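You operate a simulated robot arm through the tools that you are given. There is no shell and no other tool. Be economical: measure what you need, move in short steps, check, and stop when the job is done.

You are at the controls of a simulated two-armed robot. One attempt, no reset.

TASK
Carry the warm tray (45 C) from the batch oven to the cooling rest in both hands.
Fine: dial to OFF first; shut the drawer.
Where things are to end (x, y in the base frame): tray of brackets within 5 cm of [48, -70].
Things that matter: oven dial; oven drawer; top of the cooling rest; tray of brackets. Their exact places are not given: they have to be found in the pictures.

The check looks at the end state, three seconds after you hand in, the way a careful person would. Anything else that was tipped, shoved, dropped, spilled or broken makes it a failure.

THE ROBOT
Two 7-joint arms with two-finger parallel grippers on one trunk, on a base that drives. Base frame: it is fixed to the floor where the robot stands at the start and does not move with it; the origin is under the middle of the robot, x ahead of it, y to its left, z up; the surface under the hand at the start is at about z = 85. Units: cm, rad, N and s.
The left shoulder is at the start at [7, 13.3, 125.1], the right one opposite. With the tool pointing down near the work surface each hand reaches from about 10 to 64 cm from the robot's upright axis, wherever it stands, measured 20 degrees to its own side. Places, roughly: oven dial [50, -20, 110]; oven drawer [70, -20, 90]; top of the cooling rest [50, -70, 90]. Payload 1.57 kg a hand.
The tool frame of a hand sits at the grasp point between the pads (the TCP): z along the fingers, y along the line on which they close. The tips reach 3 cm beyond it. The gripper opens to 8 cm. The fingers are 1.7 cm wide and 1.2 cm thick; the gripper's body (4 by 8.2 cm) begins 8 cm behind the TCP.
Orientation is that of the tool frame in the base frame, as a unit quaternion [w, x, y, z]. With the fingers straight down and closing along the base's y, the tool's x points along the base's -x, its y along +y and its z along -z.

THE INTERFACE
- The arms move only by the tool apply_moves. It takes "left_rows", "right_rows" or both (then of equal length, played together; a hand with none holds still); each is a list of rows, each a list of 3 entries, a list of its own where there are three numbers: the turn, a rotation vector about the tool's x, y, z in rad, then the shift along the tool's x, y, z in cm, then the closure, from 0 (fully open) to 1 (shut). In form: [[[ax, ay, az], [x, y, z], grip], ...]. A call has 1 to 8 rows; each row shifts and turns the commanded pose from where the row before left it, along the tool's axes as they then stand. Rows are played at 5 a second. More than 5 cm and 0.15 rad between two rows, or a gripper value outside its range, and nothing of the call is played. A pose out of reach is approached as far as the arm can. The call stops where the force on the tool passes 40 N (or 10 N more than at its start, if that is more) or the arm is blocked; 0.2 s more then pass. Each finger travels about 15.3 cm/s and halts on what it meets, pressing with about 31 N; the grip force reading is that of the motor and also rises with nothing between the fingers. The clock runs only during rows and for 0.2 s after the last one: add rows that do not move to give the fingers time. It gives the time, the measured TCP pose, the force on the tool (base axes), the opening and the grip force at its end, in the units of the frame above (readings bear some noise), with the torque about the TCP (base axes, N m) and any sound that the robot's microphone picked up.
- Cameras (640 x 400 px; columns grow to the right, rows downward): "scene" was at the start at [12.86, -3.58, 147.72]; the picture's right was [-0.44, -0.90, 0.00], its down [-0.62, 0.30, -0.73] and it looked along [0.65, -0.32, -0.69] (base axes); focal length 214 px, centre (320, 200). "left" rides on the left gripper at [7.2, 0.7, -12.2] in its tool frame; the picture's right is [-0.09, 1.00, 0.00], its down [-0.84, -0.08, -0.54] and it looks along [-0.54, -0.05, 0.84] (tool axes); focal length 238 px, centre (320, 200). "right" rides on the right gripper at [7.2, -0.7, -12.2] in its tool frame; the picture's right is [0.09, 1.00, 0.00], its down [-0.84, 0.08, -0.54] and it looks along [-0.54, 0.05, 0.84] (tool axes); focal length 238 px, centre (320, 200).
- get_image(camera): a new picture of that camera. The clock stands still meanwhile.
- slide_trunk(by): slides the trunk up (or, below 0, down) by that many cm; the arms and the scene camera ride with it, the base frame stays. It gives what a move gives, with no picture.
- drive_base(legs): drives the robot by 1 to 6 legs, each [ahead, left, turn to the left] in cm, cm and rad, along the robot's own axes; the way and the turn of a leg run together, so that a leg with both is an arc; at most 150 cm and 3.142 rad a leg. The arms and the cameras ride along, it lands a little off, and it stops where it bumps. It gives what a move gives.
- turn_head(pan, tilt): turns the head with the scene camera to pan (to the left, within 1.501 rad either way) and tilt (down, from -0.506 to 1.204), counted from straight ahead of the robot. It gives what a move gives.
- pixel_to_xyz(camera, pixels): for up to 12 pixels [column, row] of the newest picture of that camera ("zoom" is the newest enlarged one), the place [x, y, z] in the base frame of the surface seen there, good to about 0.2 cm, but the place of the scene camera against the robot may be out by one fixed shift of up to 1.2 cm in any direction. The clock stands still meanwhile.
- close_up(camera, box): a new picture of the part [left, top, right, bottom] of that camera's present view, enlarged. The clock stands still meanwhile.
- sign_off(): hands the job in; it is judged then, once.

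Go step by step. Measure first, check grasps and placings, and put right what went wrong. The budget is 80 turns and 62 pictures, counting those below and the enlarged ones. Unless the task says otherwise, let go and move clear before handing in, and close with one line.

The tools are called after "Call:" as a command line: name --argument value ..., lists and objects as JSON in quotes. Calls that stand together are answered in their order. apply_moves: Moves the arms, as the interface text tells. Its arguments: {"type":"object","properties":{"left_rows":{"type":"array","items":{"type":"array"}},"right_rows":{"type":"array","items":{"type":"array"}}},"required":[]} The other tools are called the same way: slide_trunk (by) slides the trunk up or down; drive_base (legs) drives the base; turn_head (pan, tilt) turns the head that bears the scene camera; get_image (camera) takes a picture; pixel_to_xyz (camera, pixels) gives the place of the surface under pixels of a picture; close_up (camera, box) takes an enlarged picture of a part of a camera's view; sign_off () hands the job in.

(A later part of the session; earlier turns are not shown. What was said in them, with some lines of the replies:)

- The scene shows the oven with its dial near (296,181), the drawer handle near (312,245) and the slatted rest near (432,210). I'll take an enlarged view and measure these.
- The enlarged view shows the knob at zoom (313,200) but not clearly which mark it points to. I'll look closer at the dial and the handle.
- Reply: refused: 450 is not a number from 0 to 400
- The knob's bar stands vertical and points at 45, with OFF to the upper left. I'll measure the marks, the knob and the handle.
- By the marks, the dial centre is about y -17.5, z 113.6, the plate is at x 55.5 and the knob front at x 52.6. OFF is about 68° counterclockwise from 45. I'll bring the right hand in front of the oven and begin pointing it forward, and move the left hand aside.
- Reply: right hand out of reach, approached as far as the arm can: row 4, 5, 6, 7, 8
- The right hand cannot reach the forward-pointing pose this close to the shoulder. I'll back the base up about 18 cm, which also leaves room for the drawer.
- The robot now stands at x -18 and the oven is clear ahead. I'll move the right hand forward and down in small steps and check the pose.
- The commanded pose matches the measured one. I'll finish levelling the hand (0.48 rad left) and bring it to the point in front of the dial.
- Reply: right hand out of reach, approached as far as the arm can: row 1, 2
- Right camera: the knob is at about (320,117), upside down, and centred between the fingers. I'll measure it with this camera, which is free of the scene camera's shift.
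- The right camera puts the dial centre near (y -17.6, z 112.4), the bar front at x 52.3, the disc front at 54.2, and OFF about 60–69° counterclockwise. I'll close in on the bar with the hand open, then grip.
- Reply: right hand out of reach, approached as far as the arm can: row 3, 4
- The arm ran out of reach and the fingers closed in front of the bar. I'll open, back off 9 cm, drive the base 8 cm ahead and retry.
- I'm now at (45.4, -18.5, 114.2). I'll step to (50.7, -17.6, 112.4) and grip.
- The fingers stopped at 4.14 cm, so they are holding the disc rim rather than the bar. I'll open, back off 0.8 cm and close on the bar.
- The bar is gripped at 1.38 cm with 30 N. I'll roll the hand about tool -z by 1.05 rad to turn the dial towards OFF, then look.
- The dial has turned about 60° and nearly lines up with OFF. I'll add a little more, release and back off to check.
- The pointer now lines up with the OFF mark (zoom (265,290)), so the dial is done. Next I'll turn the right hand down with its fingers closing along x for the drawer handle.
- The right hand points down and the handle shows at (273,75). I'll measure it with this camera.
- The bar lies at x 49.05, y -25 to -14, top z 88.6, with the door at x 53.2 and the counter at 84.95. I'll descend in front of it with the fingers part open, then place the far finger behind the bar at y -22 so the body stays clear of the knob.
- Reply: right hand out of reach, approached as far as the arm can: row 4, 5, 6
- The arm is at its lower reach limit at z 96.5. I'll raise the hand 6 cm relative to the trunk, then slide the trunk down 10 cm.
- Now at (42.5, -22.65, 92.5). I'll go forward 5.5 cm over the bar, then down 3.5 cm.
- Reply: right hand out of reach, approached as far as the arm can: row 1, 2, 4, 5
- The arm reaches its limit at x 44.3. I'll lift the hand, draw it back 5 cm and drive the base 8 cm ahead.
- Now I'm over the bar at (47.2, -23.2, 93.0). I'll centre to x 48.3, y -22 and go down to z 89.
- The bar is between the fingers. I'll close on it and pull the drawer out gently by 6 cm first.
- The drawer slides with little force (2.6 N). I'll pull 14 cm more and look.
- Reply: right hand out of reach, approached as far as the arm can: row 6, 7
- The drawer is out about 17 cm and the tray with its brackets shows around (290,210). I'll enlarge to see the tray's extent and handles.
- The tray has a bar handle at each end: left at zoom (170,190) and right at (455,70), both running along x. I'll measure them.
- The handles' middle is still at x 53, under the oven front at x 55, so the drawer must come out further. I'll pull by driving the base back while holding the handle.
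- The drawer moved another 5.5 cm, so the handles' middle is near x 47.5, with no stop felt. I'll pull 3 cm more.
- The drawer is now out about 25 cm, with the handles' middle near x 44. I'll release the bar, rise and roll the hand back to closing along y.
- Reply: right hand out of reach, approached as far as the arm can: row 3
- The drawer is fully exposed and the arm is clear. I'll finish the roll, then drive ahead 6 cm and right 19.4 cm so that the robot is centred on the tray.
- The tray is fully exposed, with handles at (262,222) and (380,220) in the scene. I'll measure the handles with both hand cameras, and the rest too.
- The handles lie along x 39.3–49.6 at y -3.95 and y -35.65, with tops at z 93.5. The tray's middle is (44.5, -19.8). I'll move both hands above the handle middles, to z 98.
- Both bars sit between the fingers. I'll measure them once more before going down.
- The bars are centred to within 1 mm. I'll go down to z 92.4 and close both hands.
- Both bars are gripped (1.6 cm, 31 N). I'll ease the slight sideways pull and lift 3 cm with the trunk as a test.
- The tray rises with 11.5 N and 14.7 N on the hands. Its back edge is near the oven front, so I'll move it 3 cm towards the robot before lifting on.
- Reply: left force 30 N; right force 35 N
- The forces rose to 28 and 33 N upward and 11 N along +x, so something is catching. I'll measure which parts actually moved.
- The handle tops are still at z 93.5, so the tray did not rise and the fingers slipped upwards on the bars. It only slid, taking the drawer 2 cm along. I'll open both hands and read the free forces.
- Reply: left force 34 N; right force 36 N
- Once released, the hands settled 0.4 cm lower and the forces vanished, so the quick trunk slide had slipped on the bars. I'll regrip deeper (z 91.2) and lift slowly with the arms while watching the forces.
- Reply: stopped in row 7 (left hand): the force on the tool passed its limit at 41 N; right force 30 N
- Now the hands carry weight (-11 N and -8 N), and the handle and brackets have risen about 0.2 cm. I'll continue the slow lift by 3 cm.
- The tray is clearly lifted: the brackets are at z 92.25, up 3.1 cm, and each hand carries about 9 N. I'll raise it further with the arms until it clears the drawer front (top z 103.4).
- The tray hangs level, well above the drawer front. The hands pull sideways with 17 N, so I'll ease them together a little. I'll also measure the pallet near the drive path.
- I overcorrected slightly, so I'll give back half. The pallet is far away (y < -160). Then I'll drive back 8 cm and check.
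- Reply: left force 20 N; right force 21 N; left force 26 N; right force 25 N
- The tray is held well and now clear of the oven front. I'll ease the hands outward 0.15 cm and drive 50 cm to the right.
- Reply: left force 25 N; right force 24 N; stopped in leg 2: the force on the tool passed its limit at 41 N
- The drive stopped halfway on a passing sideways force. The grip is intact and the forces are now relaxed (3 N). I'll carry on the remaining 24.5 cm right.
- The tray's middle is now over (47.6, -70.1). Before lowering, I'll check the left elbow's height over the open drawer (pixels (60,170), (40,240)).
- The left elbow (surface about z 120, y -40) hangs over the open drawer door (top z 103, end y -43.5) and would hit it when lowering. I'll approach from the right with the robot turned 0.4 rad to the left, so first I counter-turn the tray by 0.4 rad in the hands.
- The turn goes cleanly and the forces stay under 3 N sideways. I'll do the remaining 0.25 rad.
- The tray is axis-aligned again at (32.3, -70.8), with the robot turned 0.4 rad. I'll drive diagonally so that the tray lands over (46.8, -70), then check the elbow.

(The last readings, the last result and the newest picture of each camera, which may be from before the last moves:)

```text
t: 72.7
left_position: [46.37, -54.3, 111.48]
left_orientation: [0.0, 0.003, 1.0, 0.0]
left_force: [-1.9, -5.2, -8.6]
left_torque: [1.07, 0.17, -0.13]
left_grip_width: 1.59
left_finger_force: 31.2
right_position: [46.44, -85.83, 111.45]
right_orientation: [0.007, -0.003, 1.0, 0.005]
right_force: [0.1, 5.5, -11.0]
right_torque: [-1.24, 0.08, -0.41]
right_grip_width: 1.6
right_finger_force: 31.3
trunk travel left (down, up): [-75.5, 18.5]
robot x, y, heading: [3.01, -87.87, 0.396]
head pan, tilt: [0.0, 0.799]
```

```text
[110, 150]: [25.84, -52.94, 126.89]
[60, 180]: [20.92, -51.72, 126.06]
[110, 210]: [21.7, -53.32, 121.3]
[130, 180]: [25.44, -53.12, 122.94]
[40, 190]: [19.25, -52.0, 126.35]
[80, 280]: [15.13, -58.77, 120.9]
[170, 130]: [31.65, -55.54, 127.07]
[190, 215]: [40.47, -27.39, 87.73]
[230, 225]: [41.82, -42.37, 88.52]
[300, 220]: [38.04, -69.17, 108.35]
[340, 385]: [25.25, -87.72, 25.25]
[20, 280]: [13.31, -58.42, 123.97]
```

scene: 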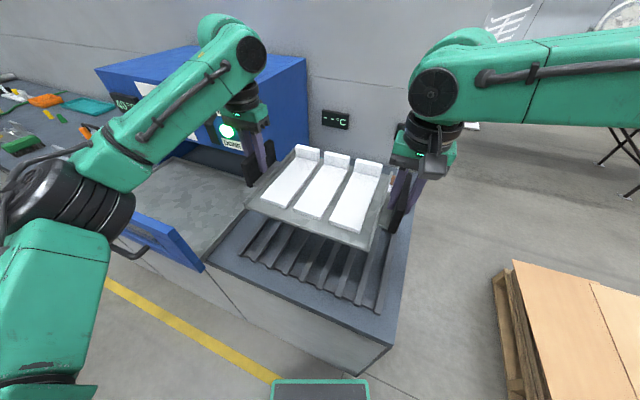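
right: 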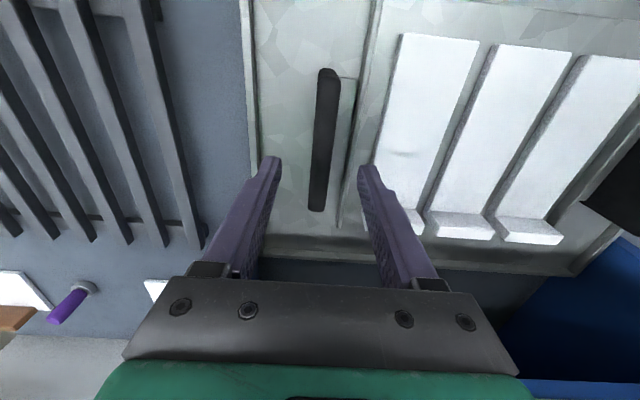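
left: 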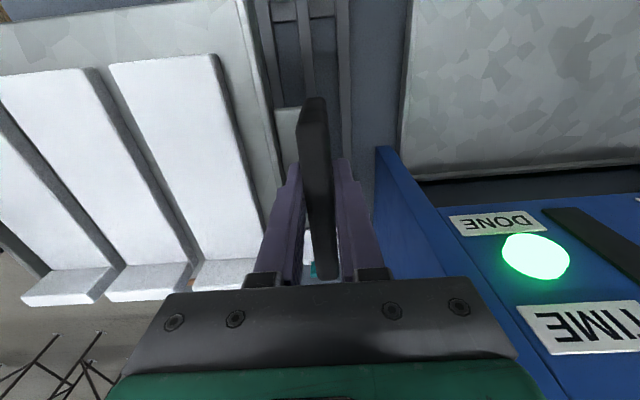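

The left elbow is now in front of and beyond the drawer door, around (20, -52). I'll lower the tray 8 cm with the arms and look again.

Call:
apply_moves --left_rows '[[[0, 0, 0], [0, 0, 1], 1], [[0, 0, 0], [0, 0, 1], 1], [[0, 0, 0], [0, 0, 1], 1], [[0, 0, 0], [0, 0, 1], 1], [[0, 0, 0], [0, 0, 1], 1], [[0, 0, 0], [0, 0, 1], 1], [[0, 0, 0], [0, 0, 1], 1], [[0, 0, 0], [0, 0, 1], 1]]' --right_rows '[[[0, 0, 0], [0, 0, 1], 1], [[0, 0, 0], [0, 0, 1], 1], [[0, 0, 0], [0, 0, 1], 1], [[0, 0, 0], [0, 0, 1], 1], [[0, 0, 0], [0, 0, 1], 1], [[0, 0, 0], [0, 0, 1], 1], [[0, 0, 0], [0, 0, 1], 1], [[0, 0, 0], [0, 0, 1], 1]]'

Call:
get_image --camera "scene"

Call:
pixel_to_xyz --camera "scene" --pixels '[[110, 170], [60, 200], [110, 230], [130, 200], [40, 210], [20, 220], [125, 220], [150, 240]]'

```text
t: 74.5
left_position: [46.71, -54.16, 103.36]
left_orientation: [-0.001, 0.002, 1.0, -0.002]
left_force: [-0.8, 8.8, -8.4]
left_torque: [0.87, 0.49, -0.01]
left_grip_width: 1.56
left_finger_force: 31.1
right_position: [46.78, -85.88, 103.39]
right_orientation: [0.004, -0.001, 1.0, 0.005]
right_force: [1.3, -9.0, -10.9]
right_torque: [-1.3, -0.17, -0.21]
right_grip_width: 1.61
right_finger_force: 30.6
trunk travel left (down, up): [-75.5, 18.5]
robot x, y, heading: [3.05, -87.65, 0.393]
head pan, tilt: [0.0, 0.799]
```

```text
14 pictures are left
```

scene: 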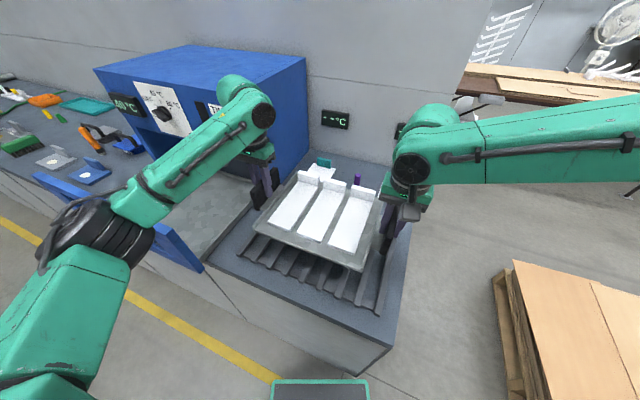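

```text
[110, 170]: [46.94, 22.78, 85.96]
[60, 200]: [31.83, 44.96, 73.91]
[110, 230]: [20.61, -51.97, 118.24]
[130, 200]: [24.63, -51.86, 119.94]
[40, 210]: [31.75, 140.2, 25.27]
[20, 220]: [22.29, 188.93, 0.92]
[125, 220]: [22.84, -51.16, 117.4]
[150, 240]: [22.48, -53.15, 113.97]
```

The elbow has dropped about 6 cm. I'll measure its outline against the drawer door before going on.

Call:
pixel_to_xyz --camera "scene" --pixels '[[75, 205], [60, 235], [95, 210], [50, 250], [120, 185], [110, 250], [100, 260], [70, 300], [175, 245], [60, 182], [200, 265], [45, 262]]'

```text
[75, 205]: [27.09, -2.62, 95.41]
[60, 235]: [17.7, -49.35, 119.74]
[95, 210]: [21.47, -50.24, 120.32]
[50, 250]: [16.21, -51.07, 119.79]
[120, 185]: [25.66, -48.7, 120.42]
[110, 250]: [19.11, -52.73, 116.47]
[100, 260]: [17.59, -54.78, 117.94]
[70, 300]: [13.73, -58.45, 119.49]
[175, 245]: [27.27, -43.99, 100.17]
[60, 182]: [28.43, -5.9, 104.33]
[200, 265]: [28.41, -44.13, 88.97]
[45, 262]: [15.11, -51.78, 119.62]
```

The elbow's left side is at about y -45 to -49, clear of the door end (y -44), and stays in front of it. I'll lower 8 cm more.

Call:
apply_moves --left_rows '[[[0, 0, 0], [0, 0.05, 1], 1], [[0, 0, 0], [0, 0, 1], 1], [[0, 0, 0], [0, 0, 1], 1], [[0, 0, 0], [0, 0, 1], 1], [[0, 0, 0], [0, 0, 1], 1], [[0, 0, 0], [0, 0, 1], 1], [[0, 0, 0], [0, 0, 1], 1], [[0, 0, 0], [0, 0, 1], 1]]' --right_rows '[[[0, 0, 0], [0, -0.05, 1], 1], [[0, 0, 0], [0, 0, 1], 1], [[0, 0, 0], [0, 0, 1], 1], [[0, 0, 0], [0, 0, 1], 1], [[0, 0, 0], [0, 0, 1], 1], [[0, 0, 0], [0, 0, 1], 1], [[0, 0, 0], [0, 0, 1], 1], [[0, 0, 0], [0, 0, 1], 1]]'

Call:
get_image --camera "scene"

Call:
pixel_to_xyz --camera "scene" --pixels '[[100, 240], [120, 220], [130, 250], [320, 240], [170, 240], [90, 270]]'

```text
t: 76.3
left_position: [46.69, -54.21, 95.43]
left_orientation: [0.001, 0.003, 1.0, -0.002]
left_force: [1.9, 11.0, -6.4]
left_torque: [0.58, 0.77, 0.48]
left_grip_width: 1.57
left_finger_force: 30.7
right_position: [46.96, -85.83, 95.32]
right_orientation: [0.005, -0.002, 1.0, 0.004]
right_force: [-2.6, -11.9, -11.8]
right_torque: [-1.57, -0.48, 0.0]
right_grip_width: 1.61
right_finger_force: 31.3
trunk travel left (down, up): [-75.5, 18.5]
robot x, y, heading: [3.5, -87.86, 0.401]
head pan, tilt: [0.0, 0.799]
```

```text
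13 pictures are left
```

scene: 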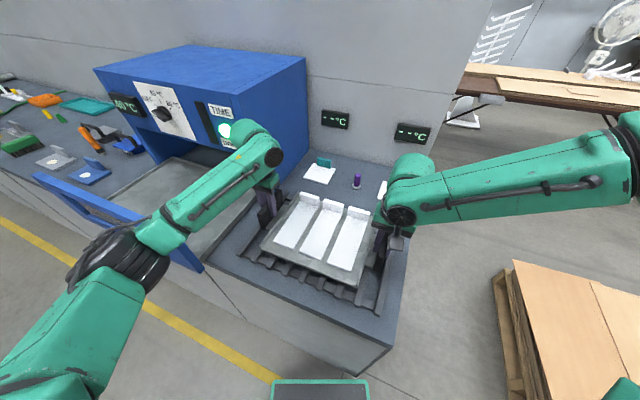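

```text
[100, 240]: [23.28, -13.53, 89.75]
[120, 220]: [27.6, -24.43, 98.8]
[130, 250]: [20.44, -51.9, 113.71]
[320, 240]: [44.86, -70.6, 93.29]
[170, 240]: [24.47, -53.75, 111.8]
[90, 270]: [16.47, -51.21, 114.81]
```

The tray is about 2.8 cm above the slats (tops at z 87.6). I'll lower in shrinking steps until the weight comes off the hands.

Call:
apply_moves --left_rows '[[[0, 0, 0], [0, 0, 0.7], 1], [[0, 0, 0], [0, 0, 0.6], 1], [[0, 0, 0], [0, 0, 0.5], 1], [[0, 0, 0], [0, 0, 0.3], 1], [[0, 0, 0], [0, 0, 0.2], 1], [[0, 0, 0], [0, 0, 0.2], 1], [[0, 0, 0], [0, 0, 0], 1]]' --right_rows '[[[0, 0, 0], [0, 0, 0.7], 1], [[0, 0, 0], [0, 0, 0.6], 1], [[0, 0, 0], [0, 0, 0.5], 1], [[0, 0, 0], [0, 0, 0.3], 1], [[0, 0, 0], [0, 0, 0.2], 1], [[0, 0, 0], [0, 0, 0.2], 1], [[0, 0, 0], [0, 0, 0], 1]]'

```text
t: 77.9
left_position: [46.55, -54.16, 92.88]
left_orientation: [-0.001, 0.003, 1.0, -0.001]
left_force: [1.9, 17.1, -7.6]
left_torque: [0.7, -0.03, 0.5]
left_grip_width: 1.62
left_finger_force: 30.9
right_position: [46.77, -85.73, 92.91]
right_orientation: [0.006, -0.001, 1.0, 0.003]
right_force: [-1.2, -17.4, -11.2]
right_torque: [-1.31, 0.27, -0.04]
right_grip_width: 1.61
right_finger_force: 30.6
trunk travel left (down, up): [-75.5, 18.5]
robot x, y, heading: [3.65, -87.78, 0.403]
head pan, tilt: [0.0, 0.799]
```

Still carrying the full weight at z 92.9. I'll go down another 0.6 cm in 0.15 cm steps and ease the sideways squeeze.

Call:
apply_moves --left_rows '[[[0, 0, 0], [0, 0.06, 0.1], 1], [[0, 0, 0], [0, 0, 0.15], 1], [[0, 0, 0], [0, 0, 0.15], 1], [[0, 0, 0], [0, 0, 0.1], 1], [[0, 0, 0], [0, 0, 0], 1]]' --right_rows '[[[0, 0, 0], [0, -0.06, 0.1], 1], [[0, 0, 0], [0, 0, 0.15], 1], [[0, 0, 0], [0, 0, 0.15], 1], [[0, 0, 0], [0, 0, 0.1], 1], [[0, 0, 0], [0, 0, 0], 1]]'

```text
t: 79.1
left_position: [46.45, -54.19, 92.66]
left_orientation: [0.001, 0.003, 1.0, -0.001]
left_force: [5.6, 13.9, -1.1]
left_torque: [0.18, -0.79, 0.48]
left_grip_width: 1.64
left_finger_force: 30.7
right_position: [46.83, -85.79, 92.64]
right_orientation: [0.009, -0.002, 1.0, 0.007]
right_force: [5.7, -15.3, 19.2]
right_torque: [-1.54, -1.04, 0.29]
right_grip_width: 1.63
right_finger_force: 31.2
trunk travel left (down, up): [-75.5, 18.5]
robot x, y, heading: [3.14, -87.79, 0.396]
head pan, tilt: [0.0, 0.799]
```

The tray has landed: the right hand shows +19 N and the left about 0. I'll open both hands part way and look before rising.

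Call:
apply_moves --left_rows '[[[0, 0, 0], [0, 0, 0], 0.7], [[0, 0, 0], [0, 0, 0], 0.5], [[0, 0, 0], [0, 0, 0], 0.5], [[0, 0, 0], [0, 0, -2], 0.5], [[0, 0, 0], [0, 0, -3], 0.5], [[0, 0, 0], [0, 0, -4], 0.5], [[0, 0, 0], [0, 0, -4], 0.5], [[0, 0, 0], [0, 0, -4], 0.5]]' --right_rows '[[[0, 0, 0], [0, 0, 0], 0.7], [[0, 0, 0], [0, 0, 0], 0.5], [[0, 0, 0], [0, 0, 0], 0.5], [[0, 0, 0], [0, 0, -2], 0.5], [[0, 0, 0], [0, 0, -3], 0.5], [[0, 0, 0], [0, 0, -4], 0.5], [[0, 0, 0], [0, 0, -4], 0.5], [[0, 0, 0], [0, 0, -4], 0.5]]'

Call:
get_image --camera "scene"

```text
t: 80.9
left_position: [46.33, -54.31, 109.68]
left_orientation: [0.001, 0.002, 1.0, 0.0]
left_force: [0.3, -0.3, -0.1]
left_torque: [-0.01, -0.02, -0.01]
left_grip_width: 3.99
left_finger_force: 0.1
right_position: [46.23, -86.07, 109.61]
right_orientation: [0.008, -0.001, 1.0, 0.006]
right_force: [-0.9, 0.0, -0.2]
right_torque: [0.01, 0.0, 0.0]
right_grip_width: 3.99
right_finger_force: 0.1
trunk travel left (down, up): [-75.5, 18.5]
robot x, y, heading: [3.14, -87.94, 0.395]
head pan, tilt: [0.0, 0.799]
```

```text
12 pictures are left
```

scene: 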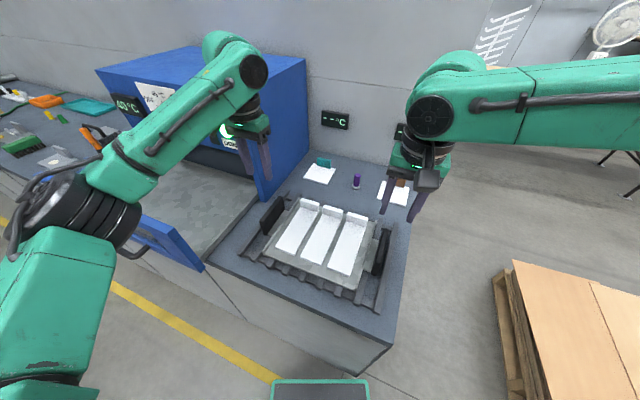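

The tray stands on the rest with both handles free. Next is the drawer: I'll back the robot away, straighten it and move left until the left hand is in front of the drawer handle.

Call:
drive_base --legs '[[-35, 14.8, 0], [0, 0, -0.397], [0, 53, 0]]'

Call:
get_image --camera "scene"

```text
t: 87.2
left_position: [17.96, -20.37, 109.57]
left_orientation: [0.001, 0.197, 0.98, 0.0]
left_force: [-0.7, 0.1, 0.3]
left_torque: [0.0, 0.01, -0.03]
left_grip_width: 4.02
left_finger_force: 0.0
right_position: [5.84, -49.71, 109.42]
right_orientation: [0.009, 0.194, 0.981, 0.005]
right_force: [-0.1, -0.6, -0.2]
right_torque: [-0.02, -0.01, -0.04]
right_grip_width: 4.02
right_finger_force: 0.1
trunk travel left (down, up): [-75.5, 18.5]
robot x, y, heading: [-34.65, -35.18, 0.007]
head pan, tilt: [0.0, 0.799]
```

```text
11 pictures are left
```

scene: 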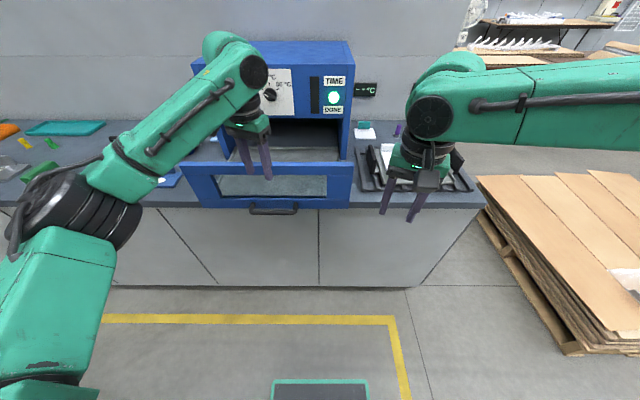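

The left hand is now in front of the drawer at (18, -20.4). I'll measure the handle bar and the door.

Call:
pixel_to_xyz --camera "scene" --pixels '[[255, 213], [273, 213], [292, 213], [262, 204], [230, 200], [270, 170], [330, 200], [387, 150], [400, 170]]'

Call:
apply_moves --left_rows '[[[0, 0, -0.13], [1, 0, 0], 1], [[0, 0, -0.13], [1, 0, 0], 1], [[0, 0, -0.13], [1, 0, 0], 1], [[0, 0, 0], [0, 0, 0], 1]]'

Call:
slide_trunk --by -5

Call:
get_image --camera "left"

```text
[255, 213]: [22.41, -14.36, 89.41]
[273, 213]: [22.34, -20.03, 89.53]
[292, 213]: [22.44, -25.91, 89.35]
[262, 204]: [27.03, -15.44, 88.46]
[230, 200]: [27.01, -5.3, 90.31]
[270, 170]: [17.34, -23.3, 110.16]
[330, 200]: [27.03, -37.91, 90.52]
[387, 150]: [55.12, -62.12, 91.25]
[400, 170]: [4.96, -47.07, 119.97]
```

```text
t: 88.2
left_position: [14.98, -19.47, 109.58]
left_orientation: [0.0, 0.004, 1.0, -0.001]
left_force: [-0.8, 0.1, 0.0]
left_torque: [-0.03, 0.02, -0.05]
left_grip_width: 0.0
left_finger_force: 21.1
right_position: [5.72, -49.67, 109.45]
right_orientation: [0.009, 0.194, 0.981, 0.005]
right_force: [-0.3, -0.4, -0.2]
right_torque: [-0.01, -0.01, -0.02]
right_grip_width: 4.0
right_finger_force: 0.1
trunk travel left (down, up): [-75.5, 18.5]
robot x, y, heading: [-34.85, -34.59, 0.007]
head pan, tilt: [0.0, 0.799]
```

```text
t: 89.1
left_position: [15.14, -19.66, 104.6]
left_orientation: [0.001, 0.004, 1.0, -0.001]
left_force: [-0.7, 0.3, -0.4]
left_torque: [-0.01, -0.03, 0.01]
left_grip_width: 0.03
left_finger_force: 21.6
right_position: [5.61, -49.69, 104.49]
right_orientation: [0.009, 0.193, 0.981, 0.005]
right_force: [0.3, 0.0, 0.0]
right_torque: [0.03, -0.01, 0.02]
right_grip_width: 4.0
right_finger_force: 0.1
trunk travel left (down, up): [-70.5, 23.5]
robot x, y, heading: [-34.63, -34.77, 0.003]
head pan, tilt: [0.0, 0.799]
```

```text
10 pictures are left
```

left: 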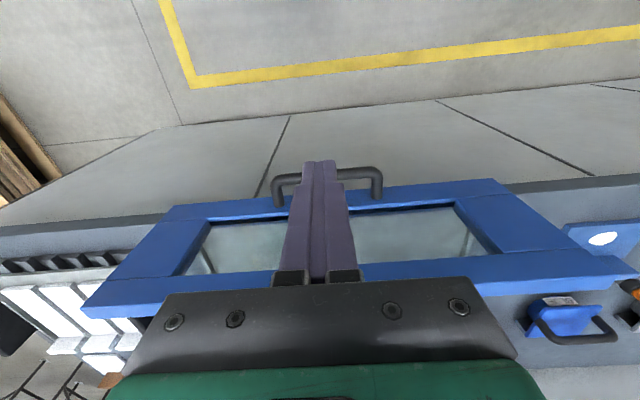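

The bar is at about x 22, z 88.6, y -14 to -26. I'll lower the closed left hand in front of it (y -21.5, z 89) and raise the right hand slightly.

Call:
apply_moves --left_rows '[[[0, 0, 0], [0, -0.45, 3.9], 1], [[0, 0, 0], [0, -0.45, 3.9], 1], [[0, 0, 0], [0, -0.45, 3.9], 1], [[0, 0, 0], [0, -0.45, 3.7], 1], [[0, 0, 0], [0, 0, 0], 1]]' --right_rows '[[[0, 0, 0], [0, 0, -3], 0.5], [[0, 0, 0], [0, 0, -3], 0.5], [[0, 0, 0], [0, 0, -2], 0.5], [[0, 0, 0], [0, 0, 0], 0.5], [[0, 0, 0], [0, 0, 0], 0.5]]'

Call:
get_image --camera "left"

```text
t: 90.3
left_position: [15.1, -21.33, 89.12]
left_orientation: [0.002, 0.004, 1.0, 0.0]
left_force: [-0.1, -0.4, 0.5]
left_torque: [-0.01, 0.01, 0.01]
left_grip_width: 0.0
left_finger_force: 21.0
right_position: [5.61, -49.65, 112.33]
right_orientation: [0.009, 0.193, 0.981, 0.004]
right_force: [0.1, 0.4, 0.3]
right_torque: [0.0, 0.03, -0.02]
right_grip_width: 4.01
right_finger_force: 0.1
trunk travel left (down, up): [-70.5, 23.5]
robot x, y, heading: [-35.03, -35.14, 0.01]
head pan, tilt: [0.0, 0.799]
```

```text
9 pictures are left
```

left: 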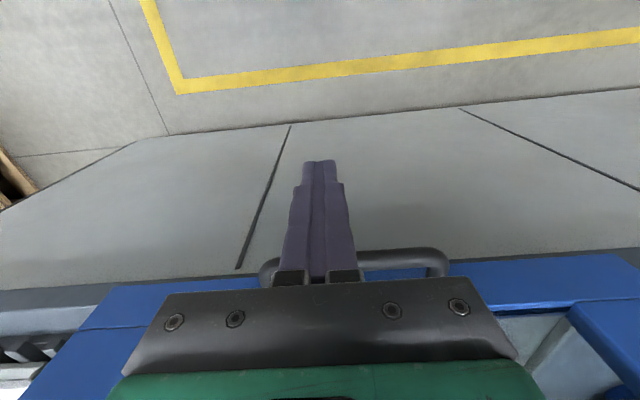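

The closed fingers are in front of the bar. I'll drive ahead in legs to push the drawer in.

Call:
drive_base --legs '[[10, 0, 0], [10, 0, 0]]'

Call:
get_image --camera "scene"

```text
t: 92.2
left_position: [35.07, -21.24, 89.1]
left_orientation: [0.002, 0.004, 1.0, -0.001]
left_force: [0.6, 0.5, -0.5]
left_torque: [0.0, -0.01, 0.01]
left_grip_width: 0.02
left_finger_force: 21.1
right_position: [25.51, -49.6, 112.53]
right_orientation: [0.009, 0.194, 0.981, 0.005]
right_force: [0.4, -0.2, 0.6]
right_torque: [0.01, 0.0, -0.03]
right_grip_width: 3.98
right_finger_force: 0.0
trunk travel left (down, up): [-70.5, 23.5]
robot x, y, heading: [-14.47, -34.97, 0.009]
head pan, tilt: [0.0, 0.799]
```

```text
8 pictures are left
```

scene: 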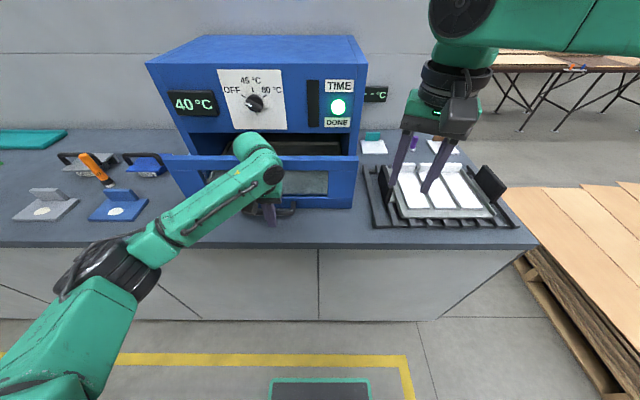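

The drawer is sliding in, and the display has already fallen to 40 °C. I'll drive 10 cm more and finish with the arm.

Call:
drive_base --legs '[[10, 0, 0]]'

Call:
apply_moves --left_rows '[[[0, 0, 0], [-0.7, 0, 0], 1], [[0, 0, 0], [-0.7, 0, 0], 1], [[0, 0, 0], [-0.5, 0, 0], 1], [[0, 0, 0], [-0.4, 0, 0], 1], [[0, 0, 0], [-0.3, 0, 0], 1], [[0, 0, 0], [-0.3, 0, 0], 1]]'

Call:
get_image --camera "scene"

Call:
pixel_to_xyz --camera "scene" --pixels '[[190, 210], [345, 190], [250, 165], [250, 170], [340, 160]]'

```text
t: 93.4
left_position: [44.86, -21.3, 89.31]
left_orientation: [0.001, 0.004, 1.0, -0.001]
left_force: [-0.2, 0.0, 0.1]
left_torque: [0.05, -0.04, 0.0]
left_grip_width: 0.0
left_finger_force: 20.8
right_position: [35.46, -49.56, 112.52]
right_orientation: [0.009, 0.194, 0.981, 0.004]
right_force: [-0.1, 0.2, 0.9]
right_torque: [-0.02, -0.02, 0.0]
right_grip_width: 4.0
right_finger_force: 0.1
trunk travel left (down, up): [-70.5, 23.5]
robot x, y, heading: [-4.76, -34.56, 0.003]
head pan, tilt: [0.0, 0.799]
```

```text
t: 94.8
left_position: [47.62, -21.21, 89.13]
left_orientation: [-0.001, 0.005, 1.0, 0.0]
left_force: [-16.3, -0.7, -7.0]
left_torque: [0.05, 0.23, 0.05]
left_grip_width: 0.01
left_finger_force: 21.1
right_position: [35.24, -49.45, 112.53]
right_orientation: [0.01, 0.195, 0.981, 0.005]
right_force: [0.3, -0.2, -0.3]
right_torque: [0.0, 0.0, -0.04]
right_grip_width: 4.02
right_finger_force: 0.0
trunk travel left (down, up): [-70.5, 23.5]
robot x, y, heading: [-4.58, -34.74, 0.001]
head pan, tilt: [0.0, 0.799]
```

```text
7 pictures are left
```

scene: 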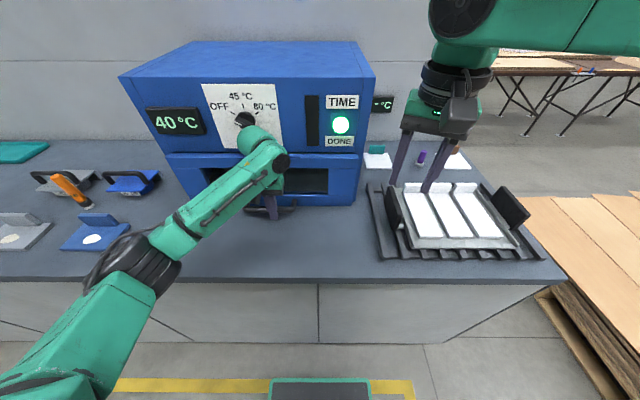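

```text
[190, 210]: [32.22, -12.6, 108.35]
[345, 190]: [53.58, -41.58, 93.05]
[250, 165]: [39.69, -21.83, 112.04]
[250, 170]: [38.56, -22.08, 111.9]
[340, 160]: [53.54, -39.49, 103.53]
```

The push met 16 N and the door face is back at x 53.5 (scene), as at the start, so the drawer is shut. I'll draw the left hand back, drive clear and verify everything.

Call:
apply_moves --left_rows '[[[0, 0, 0], [2, 0, 0], 1], [[0, 0, 0], [3, 0, 0], 1], [[0, 0, 0], [3, 0, 0], 1], [[0, 0, 0], [3, 0, 0], 1], [[0, 0, 0], [0, 0, -4], 1], [[0, 0, 0], [0, 0, -4], 1], [[0, 0, 0], [0, 0, -4], 1]]'

Call:
drive_base --legs '[[-25, 0, 0]]'

Call:
get_image --camera "scene"

Call:
close_up --camera "scene" --box '[180, 40, 380, 200]'

```text
t: 96.4
left_position: [36.74, -21.27, 101.13]
left_orientation: [0.0, 0.005, 1.0, 0.001]
left_force: [-1.1, 0.7, -0.5]
left_torque: [-0.02, 0.0, 0.0]
left_grip_width: 0.0
left_finger_force: 21.2
right_position: [35.48, -49.53, 112.52]
right_orientation: [0.009, 0.194, 0.981, 0.004]
right_force: [-0.1, 1.0, -0.1]
right_torque: [0.04, 0.0, 0.0]
right_grip_width: 4.0
right_finger_force: 0.0
trunk travel left (down, up): [-70.5, 23.5]
robot x, y, heading: [-4.81, -34.26, 0.007]
head pan, tilt: [0.0, 0.799]
```

```text
t: 98.2
left_position: [12.28, -21.24, 101.12]
left_orientation: [0.0, 0.005, 1.0, -0.002]
left_force: [-0.1, -0.3, -0.3]
left_torque: [0.0, -0.01, 0.0]
left_grip_width: 0.01
left_finger_force: 21.7
right_position: [10.81, -49.6, 112.38]
right_orientation: [0.008, 0.194, 0.981, 0.005]
right_force: [-0.6, -0.7, 0.1]
right_torque: [0.0, -0.01, 0.0]
right_grip_width: 3.98
right_finger_force: 0.0
trunk travel left (down, up): [-70.5, 23.5]
robot x, y, heading: [-29.2, -34.59, 0.007]
head pan, tilt: [0.0, 0.799]
```

```text
6 pictures are left
```

scene: 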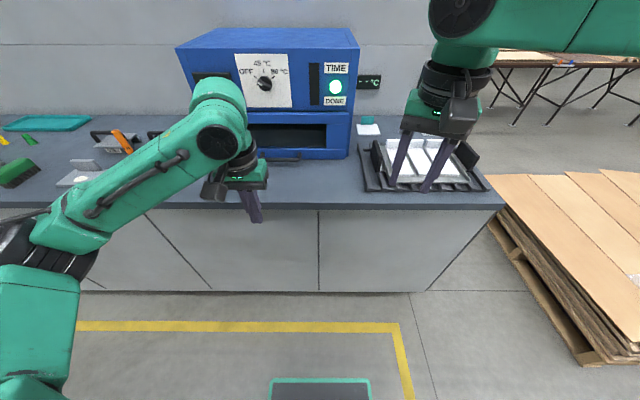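

```text
2.50 times, centred on (280, 120) of scene
```

zoom: 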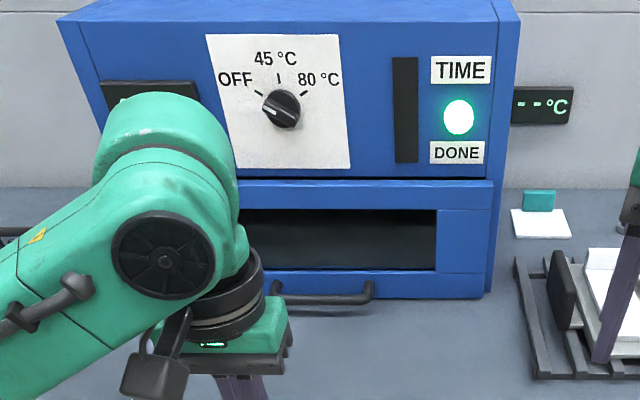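

The drawer is shut, the dial is at OFF, and the tray sits on the rest. One last measurement of the tray handles.

Call:
pixel_to_xyz --camera "scene" --pixels '[[376, 145], [381, 165], [462, 145], [470, 162], [418, 185], [412, 160]]'

```text
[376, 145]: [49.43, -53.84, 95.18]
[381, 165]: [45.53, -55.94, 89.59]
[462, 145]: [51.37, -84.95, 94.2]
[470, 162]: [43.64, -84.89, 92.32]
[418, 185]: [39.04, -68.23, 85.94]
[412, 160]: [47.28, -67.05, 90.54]
```

The handles at y -54 and -85 put the tray's middle at about (46.7, -70), flat on the slats. Both hands are clear, so I'm handing in.

Call:
sign_off

```text
The job is handed in.
```

The job is handed in: the dial is at OFF, the drawer is shut, and the tray rests on the cooling rest at about (46.7, -70), within the 5 cm limit.
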